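You operate a simulated robot arm through the tools that you are given. There is no shell and no other tool.

The job below is to be done with a simulated two-armed robot. You get a single attempt, and the scene is never put back.

## Task
Wind the coil back to 5 metres, end the length and tape the end with an orange strip.
Fine: lever on HOLD once it is wound back; the long black button ends it; one strip, laid with the dark grey block; block back. Set down upright: dark grey block.
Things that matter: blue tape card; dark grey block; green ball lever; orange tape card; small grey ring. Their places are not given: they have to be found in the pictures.

The check looks at the end state, three seconds after you hand in, the way a careful person would. Anything else that was tipped, shoved, dropped, spilled or broken makes it a failure.

## Robot
Two 7-joint arms with fingered hands on one trunk that stands fixed in place. Base frame: the origin is at the foot of the trunk, x ahead of it, y to its left, z up; the work surface is at about z = 801. Lengths are in mm, angles in degrees, forces in N, time in s.
The left shoulder is at [79, 152, 1062], the right one opposite. With the tool pointing down near the work surface each hand reaches from about 460 to 840 mm from the base axis, measured 20 degrees to its own side. Payload 3.8 kg a hand.
Tool frame (each hand has its own): the origin (TCP) lies between the finger pads and is the grasp point; the fingertips stand 30 mm ahead of it; z points along the fingers, y is the line along which they close. The gripper opens to 104 mm. The gripper's body begins 35 mm behind the TCP. The gripper is a hand of 5 fingers: y runs from the thumb to the fingers, the wrist lies at [-15, -104, -178] in the tool frame, and closing takes about 1.5 s.
Orientation is that of the tool frame in the base frame, as [roll, pitch, yaw] about the fixed x, y, z axes, in that order (R = Rz(yaw) Ry(pitch) Rx(roll)). With the fingers straight down and the wrist toward the robot, the tool's x, y and z point along [0, 1, 0], [1, 0, 0] and [0, 0, -1] of the base frame.

## Interface
- The arms move only by the tool arm_command. It takes "left_moves", "right_moves" or both (then of equal length, played together; a hand with none holds still); each is a list that holds one entry, the list of rows, each a list of 6 numbers: the shift along the tool's x, y, z in units of 150 mm (1.0 is 150 mm), then the turn, a rotation vector about the tool's x, y, z in units of 60 degrees (1.0 is 60 degrees). In form: [[[x, y, z, ax, ay, az], ...]]. A call has 1 to 20 rows; each row is the pose to reach, as a shift and turn from the pose commanded when the call began, along the tool's axes at that moment. "left_jaw" and "right_jaw" are, for a hand that has rows, the closure in counts, from 0 (fully open) to 255 (shut), set as the call begins (left out, the last holds). A call with a number of a shift or a turn outside -1 to 1 is refused whole. Rows are played at 5 a second. More than 50 mm and 8.6 degrees between two rows, or a gripper value outside its range, and nothing of the call is played. Where a pose cannot be reached the arm comes as near as it can. A force on the tool above 90 N (or 10 N above the force at the start of the call, whichever is more), or a blocked arm, ends the call early, and 0.2 s more pass. The fingers move at their own pace (about 72 mm/s each) and stop on an object; they squeeze with about 31 N. The grip force told is the motor's: it shows also when the fingers shut on nothing. Time passes only in rows, and 0.2 s behind the last, so rows that repeat a pose let the fingers close. The reply holds the time, the measured pose of the TCP, the force on the tool along the base axes, the opening and the grip force, in the units named above and with some noise, with the torque about the TCP (base axes, N m) and any sound that the robot's microphone picked up, and new pictures: "pictures" is both (left out), scene, wrist or none (wrist: the cameras of the hands that moved).
- Cameras (640 x 400 px; columns grow to the right, rows downward): "scene" is now at [194.1, -43.9, 1226.6]; the picture's right is [-0.45, -0.88, 0.11], its down [-0.43, 0.10, -0.90] and it looks along [0.78, -0.45, -0.43] (base axes); focal length 214 px, centre (320, 200). "left" rides on the left gripper at [-80, -78, -141] in its tool frame; the picture's right is [-0.78, -0.30, 0.56], its down [0.53, -0.78, 0.33] and it looks along [0.33, 0.56, 0.76] (tool axes); focal length 247 px, centre (320, 200). "right" rides on the right gripper at [80, -78, -141] in its tool frame; the picture's right is [-0.78, 0.30, -0.56], its down [-0.53, -0.78, 0.33] and it looks along [-0.33, 0.56, 0.76] (tool axes); focal length 247 px, centre (320, 200).
- lift_body(by): slides the trunk up (or, below 0, down) by that many mm; the arms and the scene camera ride with it, the base frame stays. It gives what a move gives, with no picture.
- finger_targets(index, middle, ring, little, thumb_bend, thumb_turn, hand): sets how far each is bent, from 0 (flat) to 1 (curled in); at 0.3 the hand is open as for a grip, at 0.7 the pads meet at the TCP. One left out holds its place. A second passes; each finger stops where it meets its share of the squeeze, and holds until it gets a number again. A gripper value or a shape takes the hand back. It gives what a move gives, with no picture; readings hold the bend of each and the force on index, middle, ring, little, thumb and palm. thumb_turn goes from beside the hand (0) to across from the fingers (1), as for a grip.
- set_grasp(shape, hand): the hand has 5 fingers and takes this shape, open, in about a second: jaw (thumb against the fingers, like two jaws); tri (thumb and two fingers); tip (a fingertip pinch); poke (one finger out to press); point (the index stretched); flat (the hand flat); cup (the hand cupped); fist (a fist). The gripper value then closes the fingers along that shape, each until it touches; the sizes above hold for jaw. It gives what a move gives, with no picture.
- pan_tilt(pan, tilt): turns the head with the scene camera to pan (to the left, within 80 degrees either way) and tilt (down, from -29 to 69), counted from straight ahead of the robot. It gives what a move gives, and a new picture of the scene camera.
- probe_pixels(camera, pixels): for up to 12 pixels [column, row] of the newest picture of that camera ("zoom" is the newest enlarged one), the place [x, y, z] in the base frame of the surface seen there, good to about 3 mm. No time passes.
- close_up(camera, box): a new picture of the part [left, top, right, bottom] of that camera's present view, enlarged. No time passes.
- sign_off(): hands the job in; it is judged then, once.

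Leave the grippers open and the arms clear of the work at the hand-in unless told otherwise.

The tools are called after "Call:" as name(argument=value, ...) on one line, values as JSON. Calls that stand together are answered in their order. arm_command: Moves the arms, as the interface text tells. Its arguments: {"type":"object","properties":{"left_moves":{"type":"array","items":{"type":"array","items":{"type":"array","items":{"type":"number"}}}},"left_jaw":{"type":"number"},"right_moves":{"type":"array","items":{"type":"array","items":{"type":"array","items":{"type":"number"}}}},"right_jaw":{"type":"number"},"pictures":{"type":"string","enum":["both","scene","wrist","none"]}},"required":[]} The other tools are called the same way: lift_body (by) slides the trunk up or down; set_grasp (shape, hand) gives the hand a shape; finger_targets (index, middle, ring, little, thumb_bend, thumb_turn, hand) moves the fingers one by one; pan_tilt (pan, tilt) turns the head that bears the scene camera; probe_pixels (camera, pixels) gives the place of the surface under pixels of a picture; close_up (camera, box) takes an enlarged picture of a part of a camera's view; sign_off () hands the job in.

At the start:

```text
t: 0.0
left_position: [550.2, -2.3, 1192.0]
left_orientation: [180.0, 0.1, 90.0]
left_ft_force: [0.7, 0.3, -1.2]
left_moment: [0.0, 0.01, -0.02]
left_opening: 103.6
left_gripper_force: 0.1
left_shape: jaw
left_bend: [0.3, 0.3, 0.3, 0.3, 0.3, 0.98]
left_finger forces: [0.0, 0.0, 0.1, 0.0, 0.0, 0.0]
right_position: [358.2, -440.6, 1196.6]
right_orientation: [-179.9, 0.1, 90.0]
right_ft_force: [0.7, -0.6, 0.3]
right_moment: [-0.02, 0.0, -0.01]
right_opening: 103.5
right_gripper_force: 0.0
right_shape: jaw
right_bend: [0.3, 0.3, 0.3, 0.3, 0.3, 0.98]
right_finger forces: [0.0, 0.1, 0.0, 0.1, 0.0, 0.0]
trunk travel left (down, up): [-150.0, 306.0]
head pan, tilt: [-27.8, 12.9]
```

scene: 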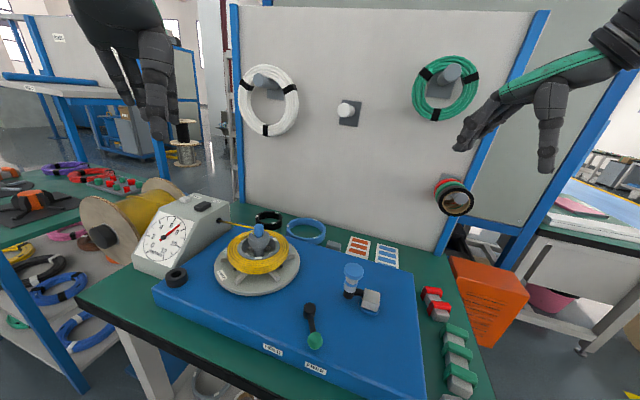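
right: 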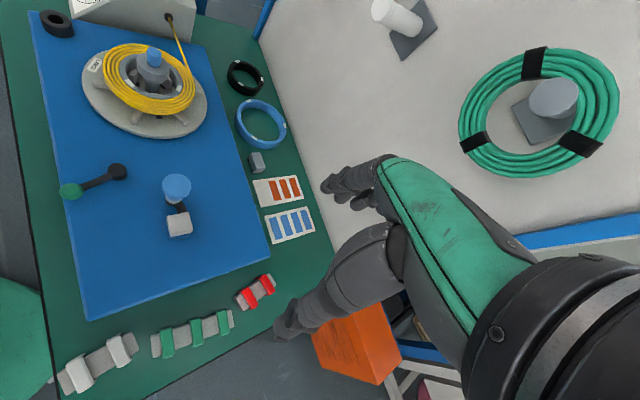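
left: 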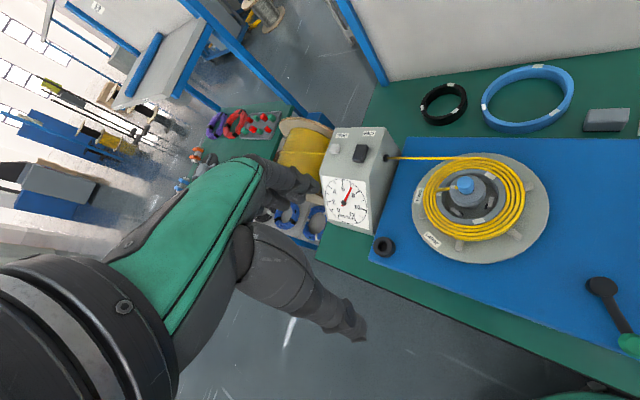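

I see a winding bench: a counter box with a dial (around 170,235), a yellow coil on a turntable (258,255), a lever with a green ball (313,340), a blue-topped thing (355,280), orange and blue cards (358,247 / 387,257). I'll take enlarged pictures first to read labels.

Call:
close_up(camera="scene", box=[120, 180, 320, 305])

Call:
close_up(camera="scene", box=[240, 220, 440, 400])

Call:
close_up(camera="left", box=[300, 110, 420, 240])

Call:
close_up(camera="right", box=[30, 0, 330, 250])

```text
3.20 times, centred on (220, 242) of scene
```

zoom: 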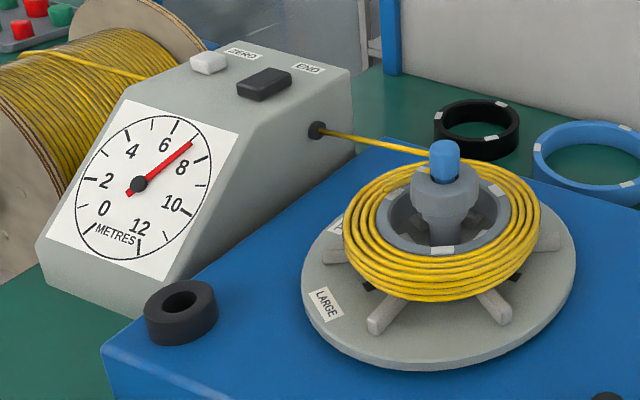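

```text
2.22 times, centred on (340, 310) of scene
```

zoom: 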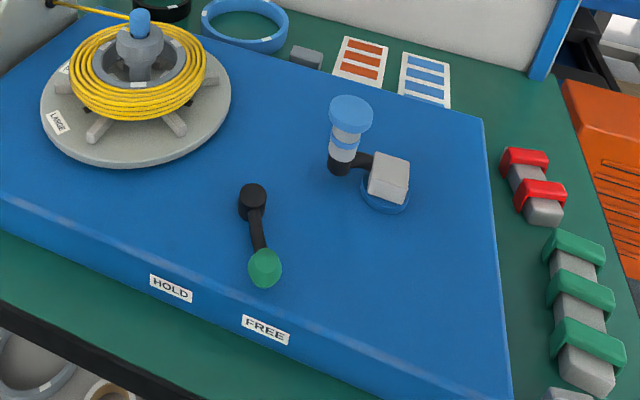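

```text
3.08 times, centred on (360, 175) of left
```

zoom: 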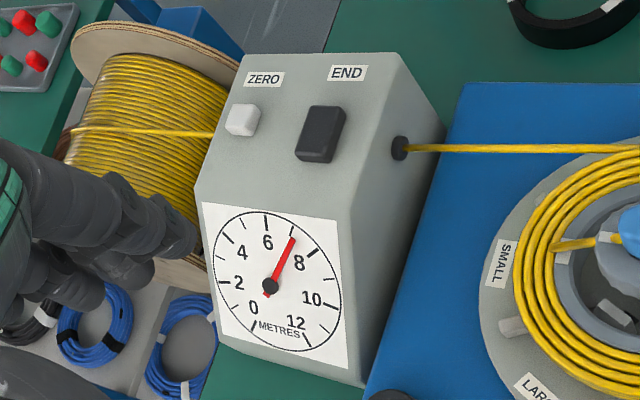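

```text
1.60 times, centred on (180, 125) of right
```

zoom: 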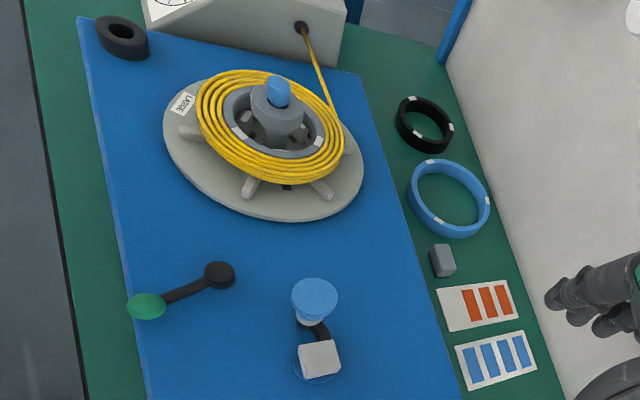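

The dial reads about 7 m, the lever ball points at FREE, and the blue-knobbed crank is at scene (355,275). I'll probe places and take higher enlargements.

Call:
probe_pixels(camera="scene", pixels=[[258, 230], [178, 278], [310, 308], [315, 340], [355, 270], [370, 298], [334, 245], [358, 247], [387, 257], [272, 350], [316, 368], [202, 206]])

Call:
close_up(camera="scene", box=[210, 205, 310, 300])

Call:
close_up(camera="scene", box=[320, 225, 420, 320])

Call:
close_up(camera="left", box=[380, 130, 560, 280])

Call:
close_up(camera="right", box=[230, 140, 330, 250])

```text
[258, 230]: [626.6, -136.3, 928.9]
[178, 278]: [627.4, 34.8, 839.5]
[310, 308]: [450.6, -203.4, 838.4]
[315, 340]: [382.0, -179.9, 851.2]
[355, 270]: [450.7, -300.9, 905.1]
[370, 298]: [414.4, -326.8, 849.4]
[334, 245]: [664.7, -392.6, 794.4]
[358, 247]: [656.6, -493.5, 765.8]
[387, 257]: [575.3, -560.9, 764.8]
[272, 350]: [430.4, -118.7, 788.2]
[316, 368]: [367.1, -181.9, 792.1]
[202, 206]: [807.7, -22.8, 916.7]
```

```text
4.21 times, centred on (260, 252) of scene
```

zoom: 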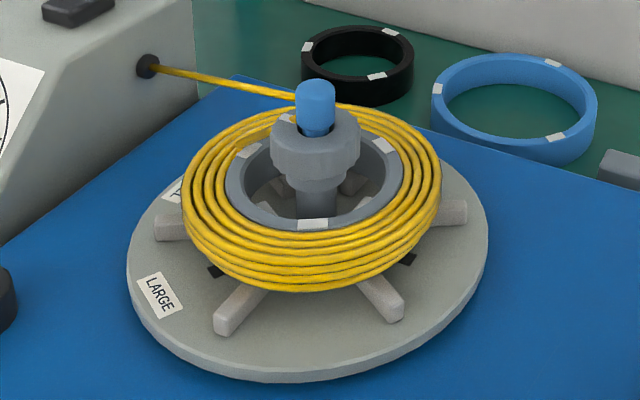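

```text
4.21 times, centred on (370, 272) of scene
```

zoom: 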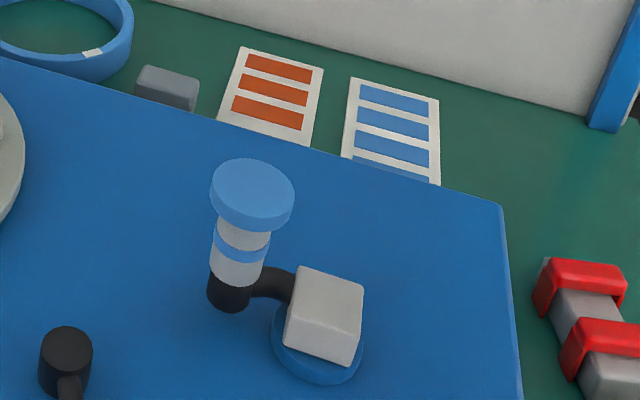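

```text
2.67 times, centred on (470, 205) of left
```

zoom: 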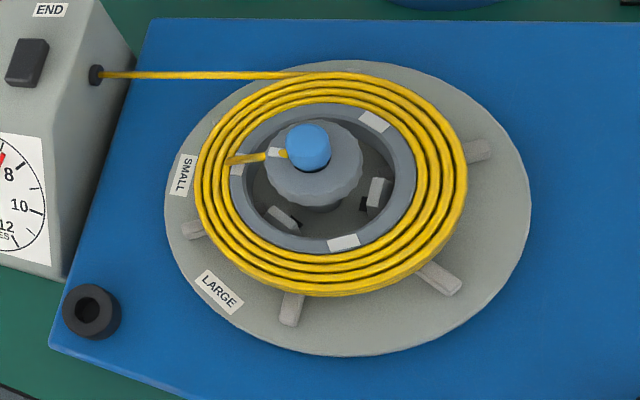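

```text
3.64 times, centred on (280, 195) of right
```

zoom: 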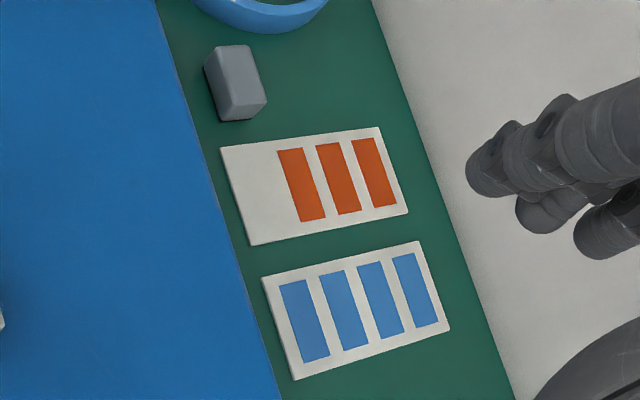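

Now I tilt the head down so that the bench is centred and clearer for probing.

Call:
pan_tilt(pan=-28, tilt=42)

```text
t: 0.9
left_position: [550.1, -2.6, 1190.7]
left_orientation: [180.0, 0.1, 90.0]
left_ft_force: [0.1, -0.4, 0.1]
left_moment: [-0.03, -0.01, 0.02]
left_opening: 103.9
left_gripper_force: 0.1
left_shape: jaw
left_bend: [0.3, 0.3, 0.3, 0.3, 0.3, 0.98]
left_finger forces: [0.0, 0.0, 0.0, 0.0, 0.0, 0.0]
right_position: [359.3, -440.5, 1196.8]
right_orientation: [179.9, 0.0, 90.0]
right_ft_force: [0.0, 0.2, 0.0]
right_moment: [0.03, -0.04, -0.01]
right_opening: 103.9
right_gripper_force: 0.1
right_shape: jaw
right_bend: [0.3, 0.3, 0.3, 0.3, 0.3, 0.98]
right_finger forces: [0.0, 0.0, 0.0, 0.0, 0.1, 0.1]
trunk travel left (down, up): [-150.0, 306.0]
head pan, tilt: [-28.0, 42.0]
```

scene: 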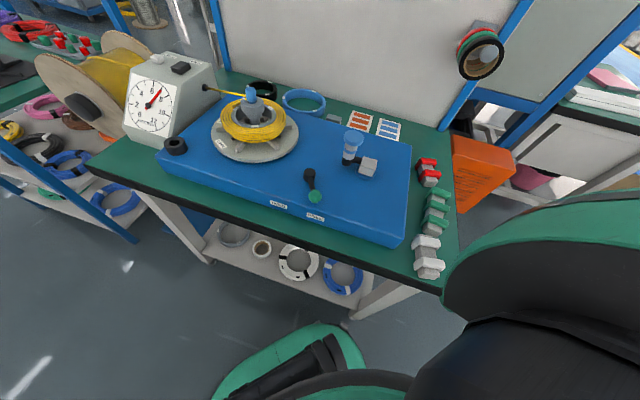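

The bench is fully visible. I zoom into the crank/lever area and the block/card area and will probe in the zoom.

Call:
close_up(camera="scene", box=[270, 95, 430, 245])

Call:
probe_pixels(camera="zoom", pixels=[[320, 150], [365, 150], [305, 165], [380, 270], [420, 270], [335, 265], [180, 315], [185, 400], [320, 330], [400, 180], [245, 90], [150, 200]])

```text
2.67 times, centred on (350, 170) of scene
```

zoom: 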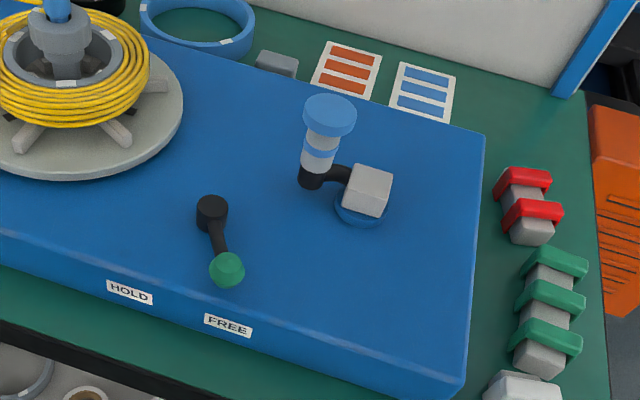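

```text
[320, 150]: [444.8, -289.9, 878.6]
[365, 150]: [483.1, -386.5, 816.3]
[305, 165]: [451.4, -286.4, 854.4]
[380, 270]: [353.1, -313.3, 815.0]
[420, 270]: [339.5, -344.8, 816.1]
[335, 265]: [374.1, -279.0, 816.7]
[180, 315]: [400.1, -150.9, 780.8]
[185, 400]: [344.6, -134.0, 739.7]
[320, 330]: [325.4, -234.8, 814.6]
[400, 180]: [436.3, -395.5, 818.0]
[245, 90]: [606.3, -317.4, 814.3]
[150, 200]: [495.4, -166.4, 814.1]
```

Next I probe exact features: knob top (330,108), crank base (311,178), arm (338,172), light block (372,180), disc (360,222), lever pivot (212,203), ball (227,268), dark grey block (275,60).

Call:
probe_pixels(camera="zoom", pixels=[[330, 106], [310, 183], [338, 170], [372, 178], [362, 205], [358, 221], [212, 203], [218, 238], [227, 266], [275, 58], [272, 69], [350, 80]])

Call:
close_up(camera="scene", box=[310, 100, 410, 160])

```text
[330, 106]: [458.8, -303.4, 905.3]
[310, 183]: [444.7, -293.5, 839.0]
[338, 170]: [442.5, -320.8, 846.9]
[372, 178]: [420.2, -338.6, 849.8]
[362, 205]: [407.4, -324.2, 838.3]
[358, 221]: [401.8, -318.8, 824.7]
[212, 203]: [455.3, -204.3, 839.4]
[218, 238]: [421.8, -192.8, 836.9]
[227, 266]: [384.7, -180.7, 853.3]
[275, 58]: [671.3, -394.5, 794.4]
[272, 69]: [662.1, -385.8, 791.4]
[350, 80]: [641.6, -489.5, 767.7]
```

```text
6.40 times, centred on (360, 130) of scene
```

zoom: 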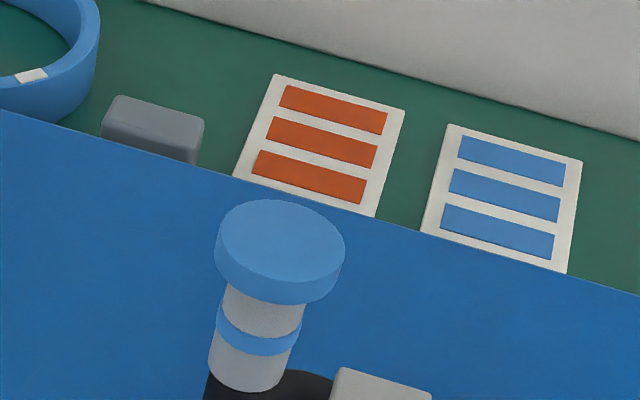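

I look at the crank from the right wrist camera too, around (178,205), and the block at (257,162).

Call:
close_up(camera="right", box=[140, 150, 220, 260])

Call:
probe_pixels(camera="right", pixels=[[176, 183], [180, 218], [176, 236], [183, 206], [257, 158], [258, 170], [253, 155], [264, 168], [280, 190], [68, 190], [118, 172]])

```text
3.64 times, centred on (180, 205) of right
```

zoom: 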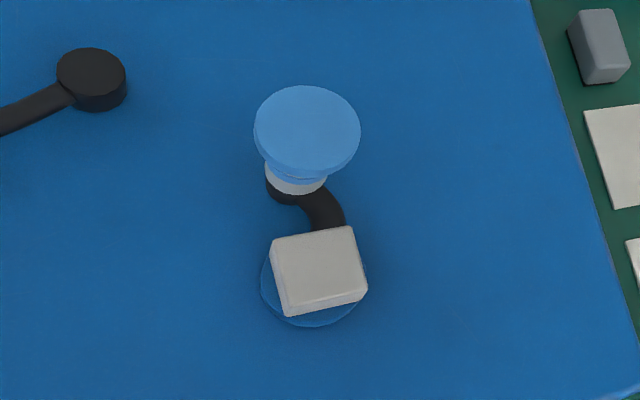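

```text
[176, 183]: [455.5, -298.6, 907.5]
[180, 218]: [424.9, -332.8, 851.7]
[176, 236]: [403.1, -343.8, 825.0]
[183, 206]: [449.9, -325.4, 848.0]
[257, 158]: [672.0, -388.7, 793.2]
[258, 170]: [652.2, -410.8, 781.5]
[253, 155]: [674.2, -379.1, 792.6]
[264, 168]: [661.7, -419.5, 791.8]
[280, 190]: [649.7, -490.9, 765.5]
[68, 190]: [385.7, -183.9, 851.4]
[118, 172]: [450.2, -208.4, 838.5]
```

The crank hub is near (425,-330), its knob near (454,-300, top z≈906). I'll bring the right hand over the knob to (454,-300,1050), in small rows.

Call:
arm_command(right_moves=[[[0.156, 0.106, 0.163, 0, 0, 0], [0.311, 0.211, 0.327, 0, 0, 0], [0.467, 0.317, 0.49, 0, 0, 0], [0.622, 0.422, 0.653, 0, 0, 0], [0.778, 0.528, 0.817, 0, 0, 0], [0.933, 0.633, 0.98, 0, 0, 0]]], right_jaw=0)

```text
t: 2.3
left_position: [550.7, -1.1, 1191.9]
left_orientation: [179.9, 0.1, 90.0]
left_ft_force: [-0.2, -0.6, -0.3]
left_moment: [0.02, -0.02, -0.02]
left_opening: 103.6
left_gripper_force: 0.0
left_shape: jaw
left_bend: [0.3, 0.3, 0.3, 0.3, 0.3, 0.98]
left_finger forces: [0.1, 0.0, 0.0, 0.1, 0.0, 0.0]
right_position: [453.3, -300.1, 1048.3]
right_orientation: [-179.9, 0.1, 89.9]
right_ft_force: [-0.4, -0.2, -0.1]
right_moment: [-0.03, -0.03, 0.01]
right_opening: 103.7
right_gripper_force: 0.1
right_shape: jaw
right_bend: [0.3, 0.3, 0.3, 0.3, 0.3, 0.98]
right_finger forces: [0.0, 0.1, 0.0, 0.0, 0.0, 0.1]
trunk travel left (down, up): [-150.0, 306.0]
head pan, tilt: [-28.0, 42.0]
```

scene: 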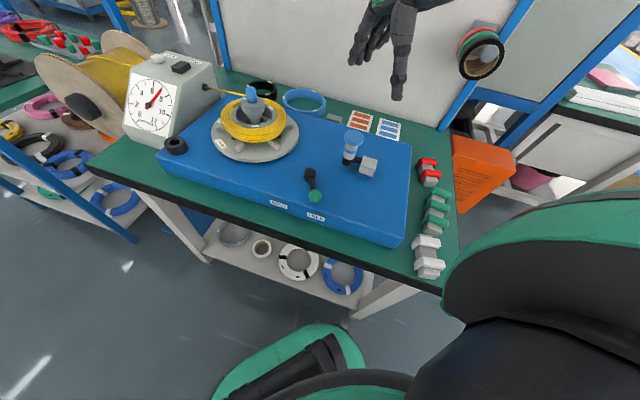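
right: 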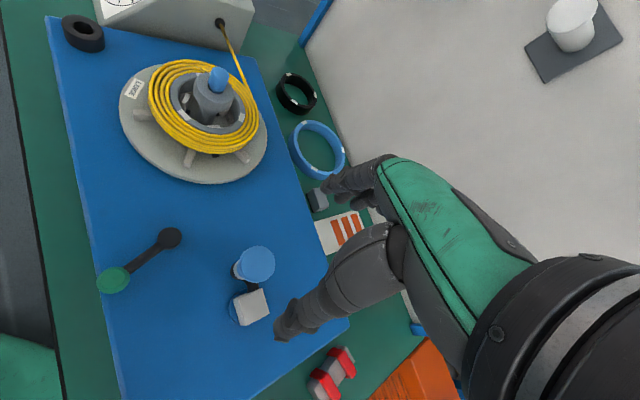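

I see the crank from closer: knob at (256,262), hub block at (250,305). I probe again for accurate centres.

Call:
close_up(camera="right", box=[210, 230, 300, 340])

Call:
probe_pixels(camera="right", pixels=[[256, 262], [240, 262], [273, 262], [256, 247], [256, 277], [240, 270], [245, 305], [252, 303], [237, 280], [262, 320], [230, 310], [255, 290]])

```text
3.64 times, centred on (255, 285) of right
```

zoom: 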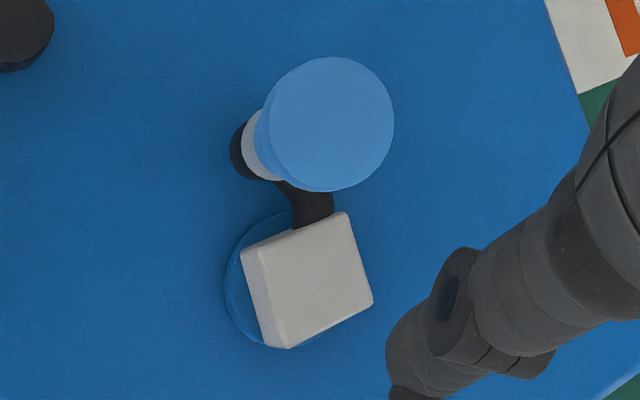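

```text
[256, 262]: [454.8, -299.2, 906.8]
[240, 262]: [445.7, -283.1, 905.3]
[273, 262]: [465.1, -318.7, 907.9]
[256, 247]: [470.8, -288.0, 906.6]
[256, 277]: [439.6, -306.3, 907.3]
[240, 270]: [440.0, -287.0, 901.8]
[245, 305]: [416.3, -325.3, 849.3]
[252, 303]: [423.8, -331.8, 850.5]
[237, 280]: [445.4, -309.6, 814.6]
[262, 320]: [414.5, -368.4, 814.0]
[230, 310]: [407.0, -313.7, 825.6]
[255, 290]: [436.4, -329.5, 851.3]
```

The knob centre is about (453,-300), hub centre (421,-332), radius about 45 mm. I lower the open right hand around the knob to z≈900.

Call:
arm_command(right_moves=[[[0, 0, 0.2, 0, 0, 0], [0, 0, 0.4, 0, 0, 0], [0, 0, 0.6, 0, 0, 0], [0, 0, 0.75, 0, 0, 0], [0, 0, 0.88, 0, 0, 0], [0, 0, 0.99, 0, 0, 0], [0, 0, 0.99, 0, 0, 0]]], right_jaw=0)

```text
t: 3.9
left_position: [550.0, -2.0, 1191.5]
left_orientation: [180.0, 0.0, 90.0]
left_ft_force: [-0.3, -0.2, 0.2]
left_moment: [0.01, -0.03, 0.04]
left_opening: 103.7
left_gripper_force: 0.1
left_shape: jaw
left_bend: [0.3, 0.3, 0.3, 0.3, 0.3, 0.98]
left_finger forces: [0.0, 0.1, 0.0, 0.0, 0.1, 0.0]
right_position: [453.3, -302.1, 903.3]
right_orientation: [-179.9, 0.0, 90.0]
right_ft_force: [0.1, 0.5, 0.4]
right_moment: [0.01, 0.01, 0.03]
right_opening: 103.8
right_gripper_force: 0.0
right_shape: jaw
right_bend: [0.3, 0.3, 0.3, 0.3, 0.3, 0.98]
right_finger forces: [0.1, 0.0, 0.0, 0.0, 0.1, 0.0]
trunk travel left (down, up): [-150.0, 306.0]
head pan, tilt: [-28.0, 42.0]
```

scene: 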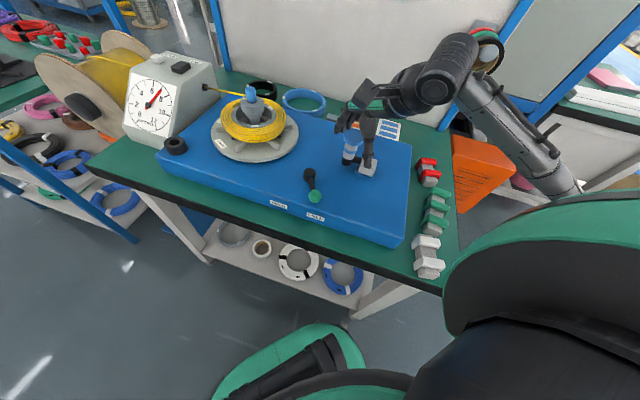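
right: 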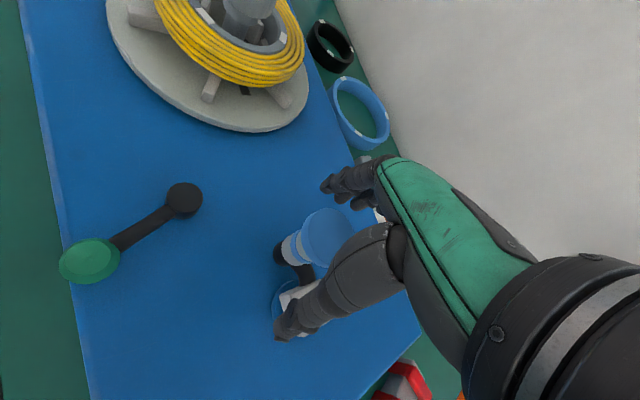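

The hand is around the knob. I enlarge both views to check finger clearance before closing.

Call:
close_up(camera="scene", box=[310, 60, 430, 190])

Call:
close_up(camera="right", box=[240, 140, 420, 350])

Call:
close_up(camera="scene", box=[115, 50, 215, 145])

```text
3.08 times, centred on (370, 125) of scene
```

zoom: 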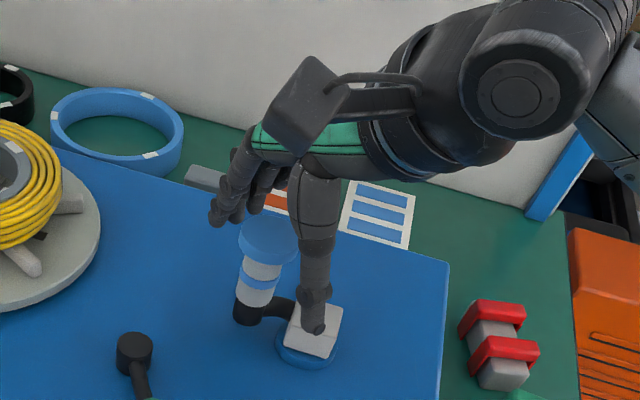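

```text
1.90 times, centred on (330, 245) of right
```

zoom: 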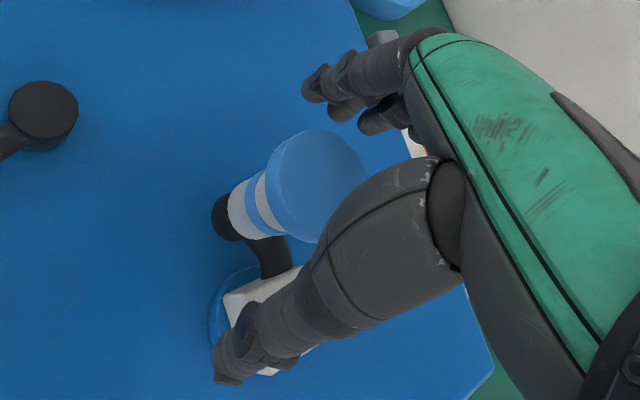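

```text
4.21 times, centred on (165, 98) of scene
```

zoom: 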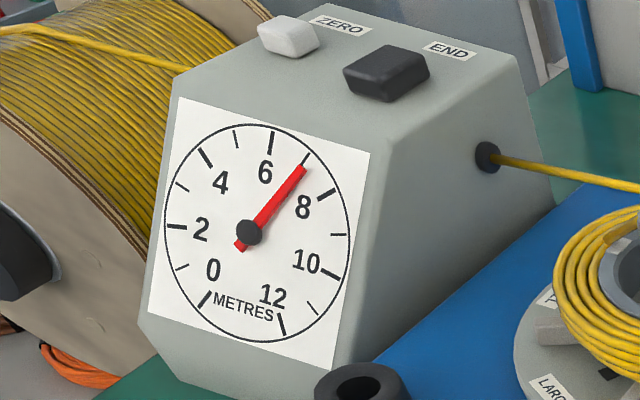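

The dial reads 7 exactly. I check how high the thumb tip stands above the hub block by probing it in the scene picture at about (369,168).

Call:
probe_pixels(camera="scene", pixels=[[371, 165], [370, 160], [369, 145], [343, 128], [347, 118], [372, 130]])

Call:
probe_pixels(camera="right", pixels=[[284, 335], [290, 325], [332, 188], [356, 205], [330, 235]])

```text
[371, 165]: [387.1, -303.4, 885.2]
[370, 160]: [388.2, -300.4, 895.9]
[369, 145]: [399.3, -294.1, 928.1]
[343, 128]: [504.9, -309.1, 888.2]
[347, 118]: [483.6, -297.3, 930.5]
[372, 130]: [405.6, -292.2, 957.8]
```

```text
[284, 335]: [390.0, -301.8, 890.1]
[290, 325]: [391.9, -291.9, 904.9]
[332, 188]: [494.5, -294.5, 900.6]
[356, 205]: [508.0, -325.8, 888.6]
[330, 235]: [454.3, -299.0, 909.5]
```

Tips stand at z≈883, well clear of the hub (851). I lower 9 mm more and close on the knob.

Call:
arm_command(right_moves=[[[0, 0, 0.03, 0, 0, 0], [0, 0, 0.06, 0, 0, 0]]], right_jaw=0, pictures="none")

Call:
arm_command(right_moves=[[[0, 0, 0, 0, 0, 0], [0, 0, 0, 0, 0, 0], [0, 0, 0, 0, 0, 0], [0, 0, 0, 0, 0, 0], [0, 0, 0, 0, 0, 0], [0, 0, 0, 0, 0, 0], [0, 0, 0, 0, 0, 0], [0, 0, 0, 0, 0, 0]]], right_jaw=230)

```text
t: 4.5
left_position: [549.8, -2.3, 1190.6]
left_orientation: [180.0, 0.0, 90.0]
left_ft_force: [0.5, 0.0, -0.2]
left_moment: [0.01, 0.02, 0.02]
left_opening: 103.6
left_gripper_force: 0.2
left_shape: jaw
left_bend: [0.3, 0.3, 0.3, 0.3, 0.3, 0.98]
left_finger forces: [0.1, 0.0, 0.0, 0.0, 0.0, 0.1]
right_position: [453.1, -300.5, 893.2]
right_orientation: [180.0, -0.1, 90.0]
right_ft_force: [0.1, 0.1, 0.7]
right_moment: [-0.01, 0.01, 0.01]
right_opening: 103.7
right_gripper_force: 0.0
right_shape: jaw
right_bend: [0.3, 0.3, 0.3, 0.3, 0.3, 0.98]
right_finger forces: [0.0, 0.0, 0.0, 0.0, 0.0, 0.0]
trunk travel left (down, up): [-150.0, 306.0]
head pan, tilt: [-28.0, 42.0]
```

```text
t: 6.3
left_position: [549.8, -2.7, 1190.8]
left_orientation: [-180.0, 0.1, 90.0]
left_ft_force: [-0.6, -0.8, 0.2]
left_moment: [0.01, 0.0, -0.01]
left_opening: 103.6
left_gripper_force: 0.0
left_shape: jaw
left_bend: [0.3, 0.3, 0.3, 0.3, 0.3, 0.98]
left_finger forces: [0.0, 0.0, 0.0, 0.0, 0.0, 0.0]
right_position: [452.3, -300.0, 893.6]
right_orientation: [-179.9, 0.0, 89.9]
right_ft_force: [-2.0, -1.1, -1.4]
right_moment: [-0.01, -0.06, 0.02]
right_opening: 19.2
right_gripper_force: 30.7
right_shape: jaw
right_bend: [0.73, 0.59, 0.65, 0.63, 0.75, 1.0]
right_finger forces: [16.4, 8.5, 0.1, 0.0, 26.6, 0.0]
trunk travel left (down, up): [-150.0, 306.0]
head pan, tilt: [-28.0, 42.0]
```

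scene: 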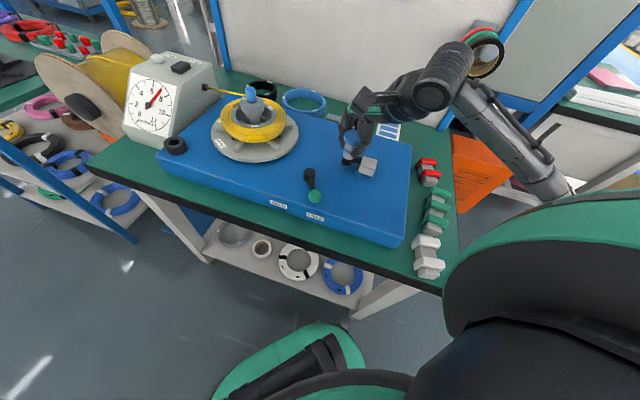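
right: 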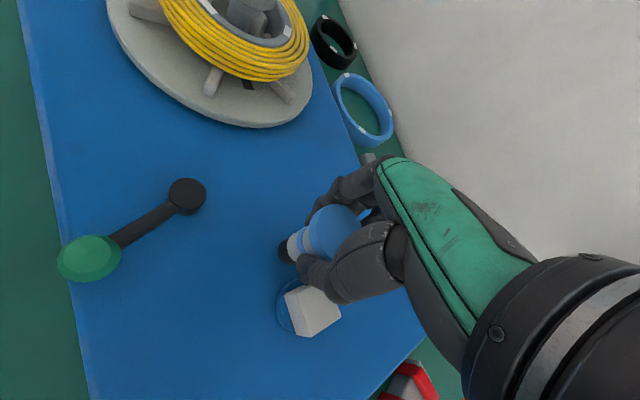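

The thumb, index and middle hold the handle column (19 mm opening, 31 N). I try a small 30° counter-clockwise (from above) arc around the hub and watch the dial.

Call:
arm_command(right_moves=[[[0.0173, -0.0193, 0, 0, 0, 0], [0.0336, -0.0401, 0, 0, 0, 0], [0.0475, -0.062, 0, 0, 0, 0], [0.0597, -0.0853, 0, 0, 0, 0], [0.0697, -0.1096, 0, 0, 0, 0], [0.0777, -0.1345, 0, 0, 0, 0]]])

Call:
close_up(camera="scene", box=[115, 50, 215, 145])

```text
t: 7.7
left_position: [548.7, -0.9, 1192.0]
left_orientation: [-180.0, 0.0, 89.9]
left_ft_force: [0.3, 0.0, 0.2]
left_moment: [-0.01, 0.0, 0.0]
left_opening: 103.6
left_gripper_force: 0.0
left_shape: jaw
left_bend: [0.3, 0.3, 0.3, 0.3, 0.3, 0.98]
left_finger forces: [0.0, 0.0, 0.0, 0.0, 0.0, 0.1]
right_position: [431.5, -288.1, 893.4]
right_orientation: [180.0, -0.1, 90.1]
right_ft_force: [-3.1, -0.2, 3.5]
right_moment: [-0.04, -0.09, 0.01]
right_opening: 19.4
right_gripper_force: 31.1
right_shape: jaw
right_bend: [0.73, 0.59, 0.65, 0.63, 0.75, 1.0]
right_finger forces: [16.5, 9.1, 0.1, 0.0, 29.6, 0.1]
trunk travel left (down, up): [-150.0, 306.0]
head pan, tilt: [-28.0, 42.0]
```

scene: 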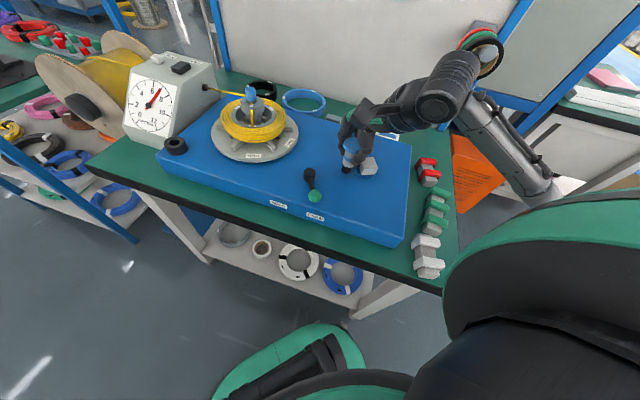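
right: 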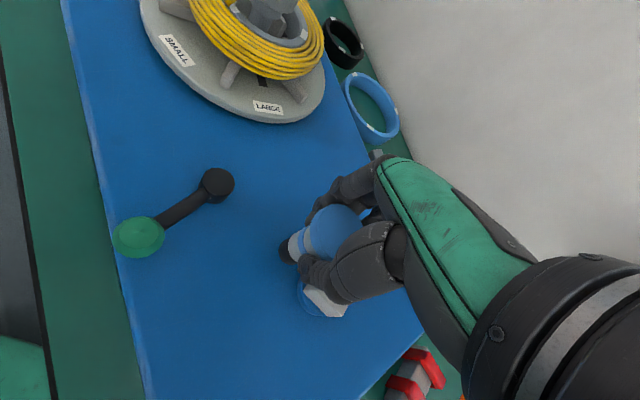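

```text
4.21 times, centred on (165, 98) of scene
```

zoom: 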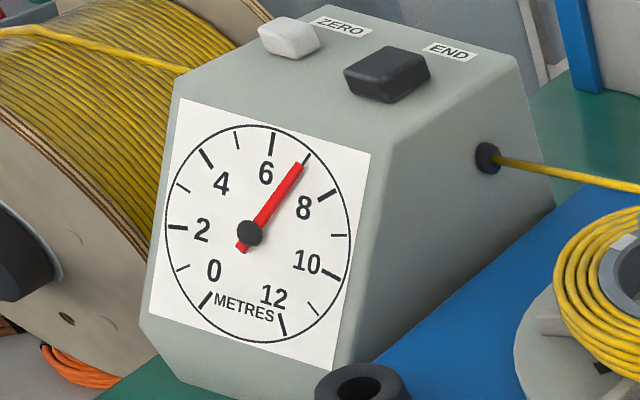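

The turntable turned counter-clockwise and the needle went a little below 7, so this is the right direction. I read the dial more exactly through the left wrist camera and locate the LARGE label.

Call:
close_up(camera="left", box=[315, 165, 385, 240])

Call:
close_up(camera="left", box=[380, 130, 560, 280])

```text
5.33 times, centred on (350, 202) of left
```

zoom: 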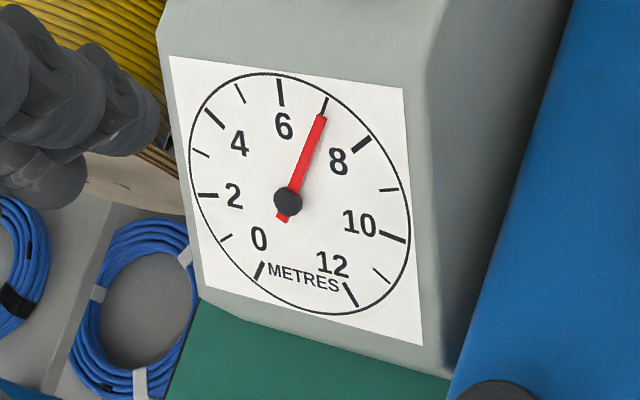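

```text
2.67 times, centred on (470, 205) of left
```

zoom: 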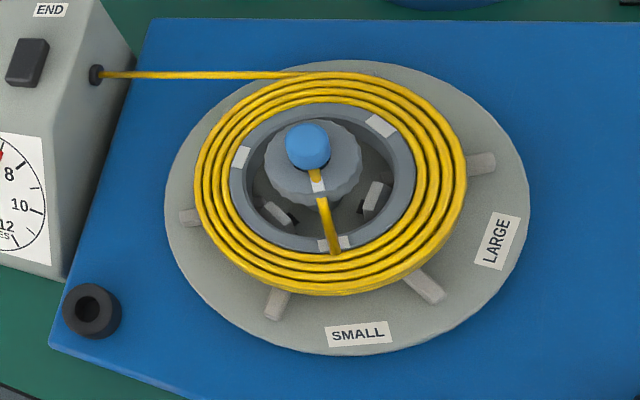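

The turntable made about a quarter turn for 30° of crank (ratio ≈3), and the dial is near 7.0. I now crank 200° further counter-clockwise in 10° steps.

Call:
arm_command(right_moves=[[[0.0091, -0.0515, 0, 0, 0, 0], [0.0091, -0.1038, 0, 0, 0, 0], [0, -0.1553, 0, 0, 0, 0], [-0.0179, -0.2044, 0, 0, 0, 0], [-0.044, -0.2497, 0, 0, 0, 0], [-0.0776, -0.2898, 0, 0, 0, 0], [-0.1177, -0.3234, 0, 0, 0, 0], [-0.163, -0.3495, 0, 0, 0, 0], [-0.2121, -0.3674, 0, 0, 0, 0], [-0.2636, -0.3765, 0, 0, 0, 0], [-0.3159, -0.3765, 0, 0, 0, 0], [-0.3674, -0.3674, 0, 0, 0, 0], [-0.4166, -0.3495, 0, 0, 0, 0], [-0.4619, -0.3234, 0, 0, 0, 0], [-0.5019, -0.2898, 0, 0, 0, 0], [-0.5355, -0.2497, 0, 0, 0, 0], [-0.5617, -0.2044, 0, 0, 0, 0], [-0.5795, -0.1553, 0, 0, 0, 0], [-0.5886, -0.1038, 0, 0, 0, 0], [-0.5886, -0.0515, 0, 0, 0, 0]]])

Call:
close_up(camera="left", box=[315, 165, 385, 240])

Call:
close_up(camera="left", box=[380, 130, 560, 280])

```text
t: 11.9
left_position: [550.6, -1.8, 1190.1]
left_orientation: [-179.9, 0.0, 90.1]
left_ft_force: [1.1, -0.1, 0.2]
left_moment: [0.02, 0.03, -0.02]
left_opening: 103.8
left_gripper_force: 0.0
left_shape: jaw
left_bend: [0.3, 0.3, 0.3, 0.3, 0.3, 0.98]
left_finger forces: [0.1, 0.0, 0.1, 0.0, 0.0, 0.1]
right_position: [424.8, -376.9, 892.8]
right_orientation: [-180.0, 0.0, 90.0]
right_ft_force: [-1.0, 0.4, -0.7]
right_moment: [-0.01, -0.01, 0.0]
right_opening: 15.2
right_gripper_force: 30.9
right_shape: jaw
right_bend: [0.74, 0.74, 0.65, 0.63, 0.83, 1.0]
right_finger forces: [0.0, 0.0, 0.1, 0.1, 0.1, 0.0]
right hand out of reach, approached as far as the arm can: row 2, 3, 4, 5, 6, 7, 8, 9, 10, 11, 12, 13
trunk travel left (down, up): [-150.0, 306.0]
head pan, tilt: [-28.0, 42.0]
```

scene: 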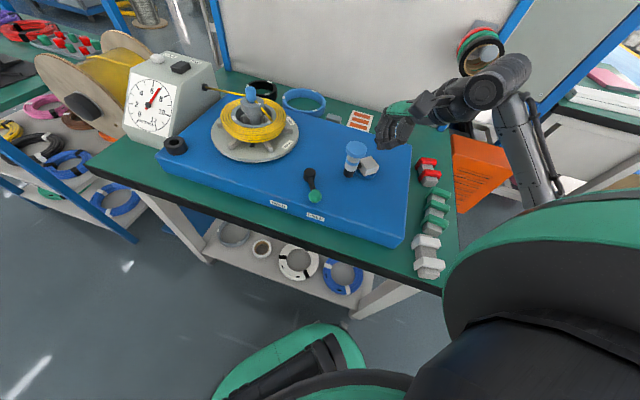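
right: 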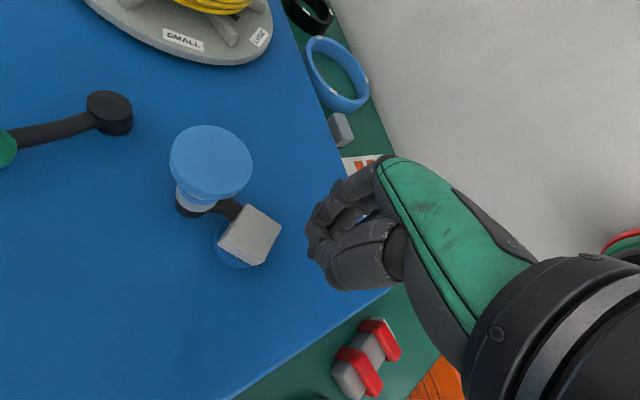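

```text
5.33 times, centred on (350, 202) of left
```

zoom: 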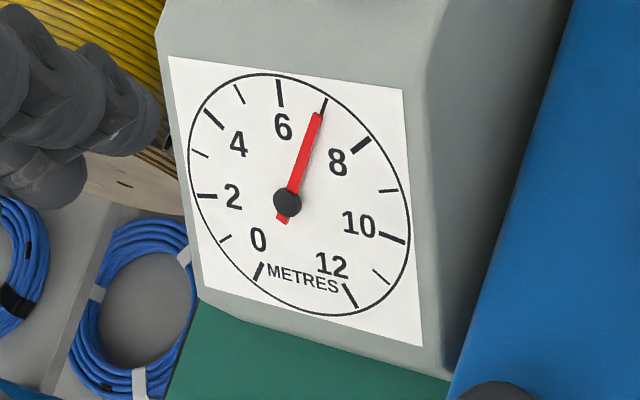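

```text
2.67 times, centred on (470, 205) of left
```

zoom: 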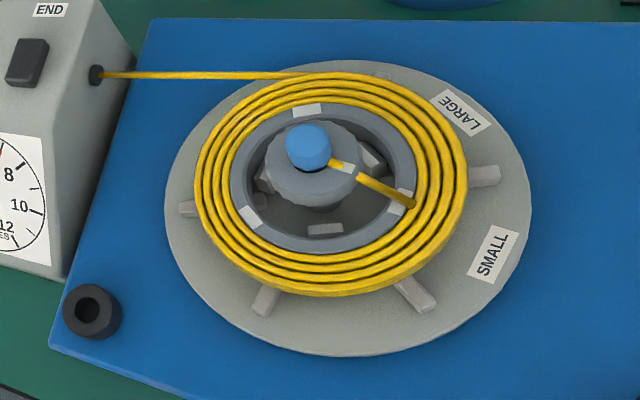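

The arm could not reach the near part of the circle with the wrist toward the robot and the hand slipped off the knob; nothing else moved (knob at right-view (211,160), lever untouched). I lift straight up 110 mm while opening, then turn the hand 45° so that its wrist is farther from the shoulder.

Call:
arm_command(right_moves=[[[0, 0, -0.25, 0, 0, 0], [0, 0, -0.5, 0, 0, 0], [0, 0, -0.73, 0, 0, 0], [0, 0, -0.73, 0, 0, -0.125], [0, 0, -0.73, 0, 0, -0.25], [0, 0, -0.73, 0, 0, -0.375], [0, 0, -0.73, 0, 0, -0.5], [0, 0, -0.73, 0, 0, -0.625], [0, 0, -0.73, 0, 0, -0.75], [0, 0, -0.73, 0, 0, -0.75]]], right_jaw=0)

```text
t: 14.1
left_position: [549.2, -0.9, 1190.8]
left_orientation: [180.0, 0.0, 90.0]
left_ft_force: [0.3, -0.3, -0.4]
left_moment: [0.03, -0.03, 0.0]
left_opening: 103.8
left_gripper_force: 0.1
left_shape: jaw
left_bend: [0.3, 0.3, 0.3, 0.3, 0.3, 0.98]
left_finger forces: [0.1, 0.0, 0.0, 0.0, 0.0, 0.0]
right_position: [425.3, -377.2, 1001.9]
right_orientation: [-180.0, 0.1, 135.1]
right_ft_force: [0.9, -0.5, -0.5]
right_moment: [-0.04, 0.01, 0.04]
right_opening: 103.9
right_gripper_force: 0.0
right_shape: jaw
right_bend: [0.3, 0.3, 0.3, 0.3, 0.3, 0.98]
right_finger forces: [0.0, 0.0, 0.0, 0.0, 0.1, 0.0]
trunk travel left (down, up): [-150.0, 306.0]
head pan, tilt: [-28.0, 42.0]
```

scene: 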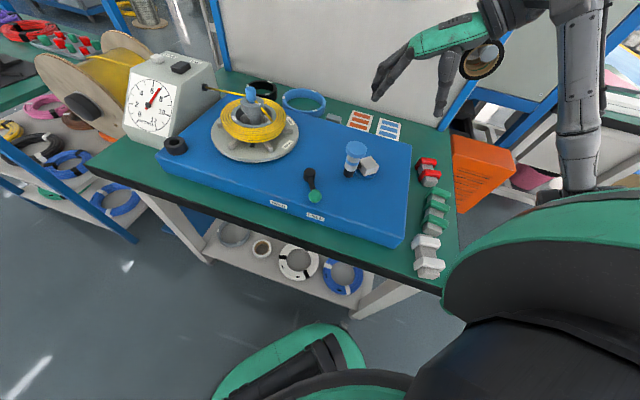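
right: 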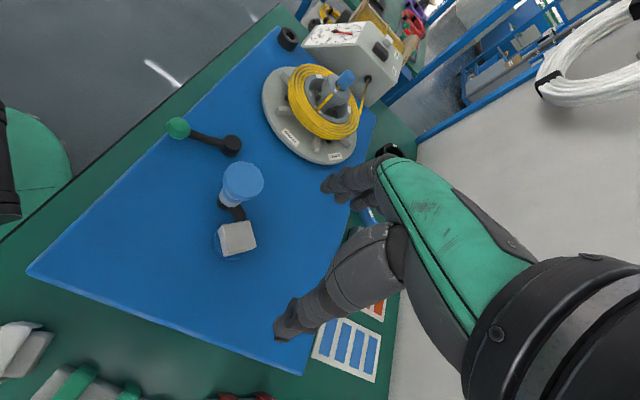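

Pose reached. Knob in the right view at (243,182), hub block at (236,237). I probe them for the present crank angle.

Call:
probe_pixels(camera="right", pixels=[[243, 182], [228, 182], [258, 182], [243, 168], [236, 238], [229, 202], [237, 213], [216, 242]])

Call:
close_up(camera="right", box=[190, 140, 290, 270])

```text
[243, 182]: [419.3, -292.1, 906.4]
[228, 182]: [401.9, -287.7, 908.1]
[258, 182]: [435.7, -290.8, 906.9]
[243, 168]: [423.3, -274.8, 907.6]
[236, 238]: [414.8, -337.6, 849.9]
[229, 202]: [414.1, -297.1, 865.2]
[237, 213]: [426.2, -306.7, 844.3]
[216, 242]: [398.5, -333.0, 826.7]
```

```text
3.08 times, centred on (240, 205) of right
```

zoom: 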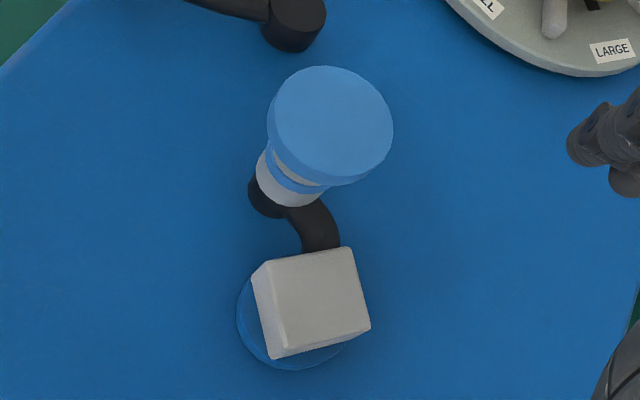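

Knob centre is now at about (419.5,-290), crank angle ≈92°. I move over it and go down to z≈893.

Call:
arm_command(right_moves=[[[0.146, 0.128, 0, 0, 0, 0], [0.292, 0.256, 0, 0, 0, 0], [0.4384, 0.3837, 0, 0, 0, 0], [0.4384, 0.3837, 0.2, 0, 0, 0], [0.4384, 0.3837, 0.4, 0, 0, 0], [0.4384, 0.3837, 0.55, 0, 0, 0], [0.4384, 0.3837, 0.65, 0, 0, 0], [0.4384, 0.3837, 0.726, 0, 0, 0], [0.4384, 0.3837, 0.726, 0, 0, 0]]], right_jaw=0)

Call:
close_up(camera="right", box=[200, 140, 420, 360])

```text
t: 16.1
left_position: [551.2, -2.6, 1191.3]
left_orientation: [-179.9, -0.1, 90.0]
left_ft_force: [0.2, -0.1, -0.3]
left_moment: [0.0, -0.01, 0.01]
left_opening: 103.9
left_gripper_force: 0.2
left_shape: jaw
left_bend: [0.3, 0.3, 0.3, 0.3, 0.3, 0.98]
left_finger forces: [0.0, 0.0, 0.0, 0.1, 0.0, 0.0]
right_position: [419.6, -289.7, 892.1]
right_orientation: [180.0, 0.0, 135.0]
right_ft_force: [-0.2, 1.4, -0.2]
right_moment: [-0.01, 0.01, 0.04]
right_opening: 103.7
right_gripper_force: 0.0
right_shape: jaw
right_bend: [0.3, 0.3, 0.3, 0.3, 0.3, 0.98]
right_finger forces: [0.0, 0.1, 0.0, 0.0, 0.0, 0.0]
trunk travel left (down, up): [-150.0, 306.0]
head pan, tilt: [-28.0, 42.0]
```

scene: 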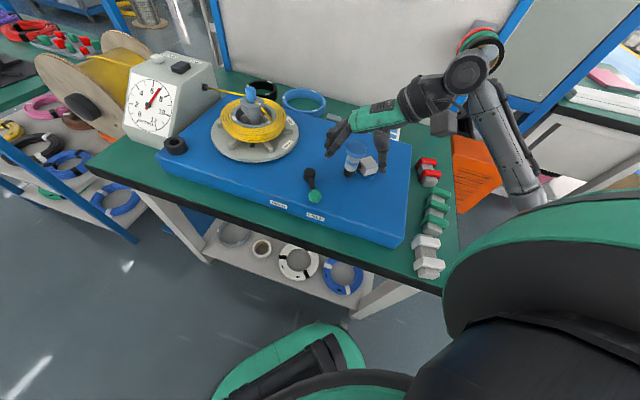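
right: 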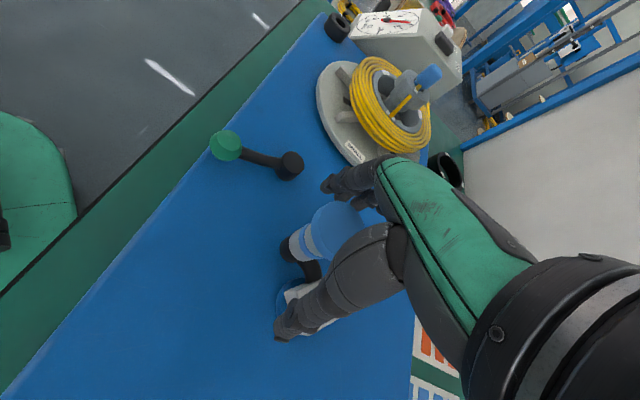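

```text
1.82 times, centred on (310, 250) of right
```

zoom: 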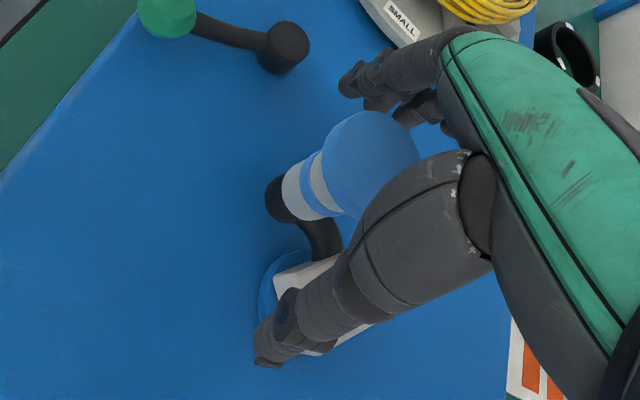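

The handle is between thumb and fingers. I close on it.

Call:
arm_command(right_moves=[[[0, 0, 0, 0, 0, 0], [0, 0, 0, 0, 0, 0], [0, 0, 0, 0, 0, 0], [0, 0, 0, 0, 0, 0], [0, 0, 0, 0, 0, 0], [0, 0, 0, 0, 0, 0], [0, 0, 0, 0, 0, 0], [0, 0, 0, 0, 0, 0]]], right_jaw=230, pictures="wrist")

```text
t: 17.9
left_position: [550.2, -1.8, 1190.7]
left_orientation: [-180.0, 0.0, 89.9]
left_ft_force: [0.6, 0.4, -0.6]
left_moment: [0.0, -0.01, 0.03]
left_opening: 103.5
left_gripper_force: 0.0
left_shape: jaw
left_bend: [0.3, 0.3, 0.3, 0.3, 0.3, 0.98]
left_finger forces: [0.0, 0.0, 0.1, 0.0, 0.1, 0.0]
right_position: [420.1, -289.6, 892.0]
right_orientation: [-180.0, 0.1, 135.0]
right_ft_force: [-1.0, 0.3, -1.1]
right_moment: [0.08, 0.0, 0.0]
right_opening: 19.0
right_gripper_force: 31.3
right_shape: jaw
right_bend: [0.73, 0.58, 0.63, 0.61, 0.75, 1.0]
right_finger forces: [19.3, 6.7, 0.0, 0.1, 26.5, 0.1]
trunk travel left (down, up): [-150.0, 306.0]
head pan, tilt: [-28.0, 42.0]
```

right: 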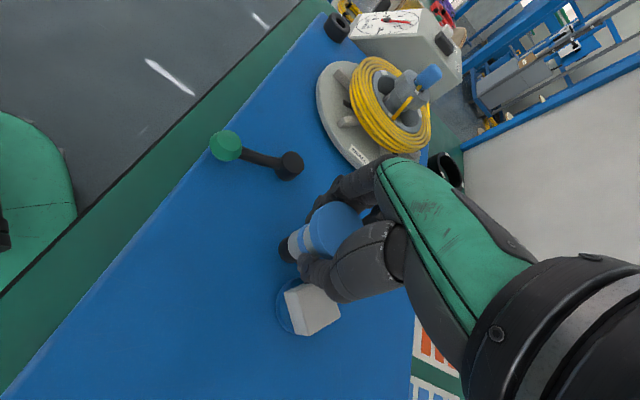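

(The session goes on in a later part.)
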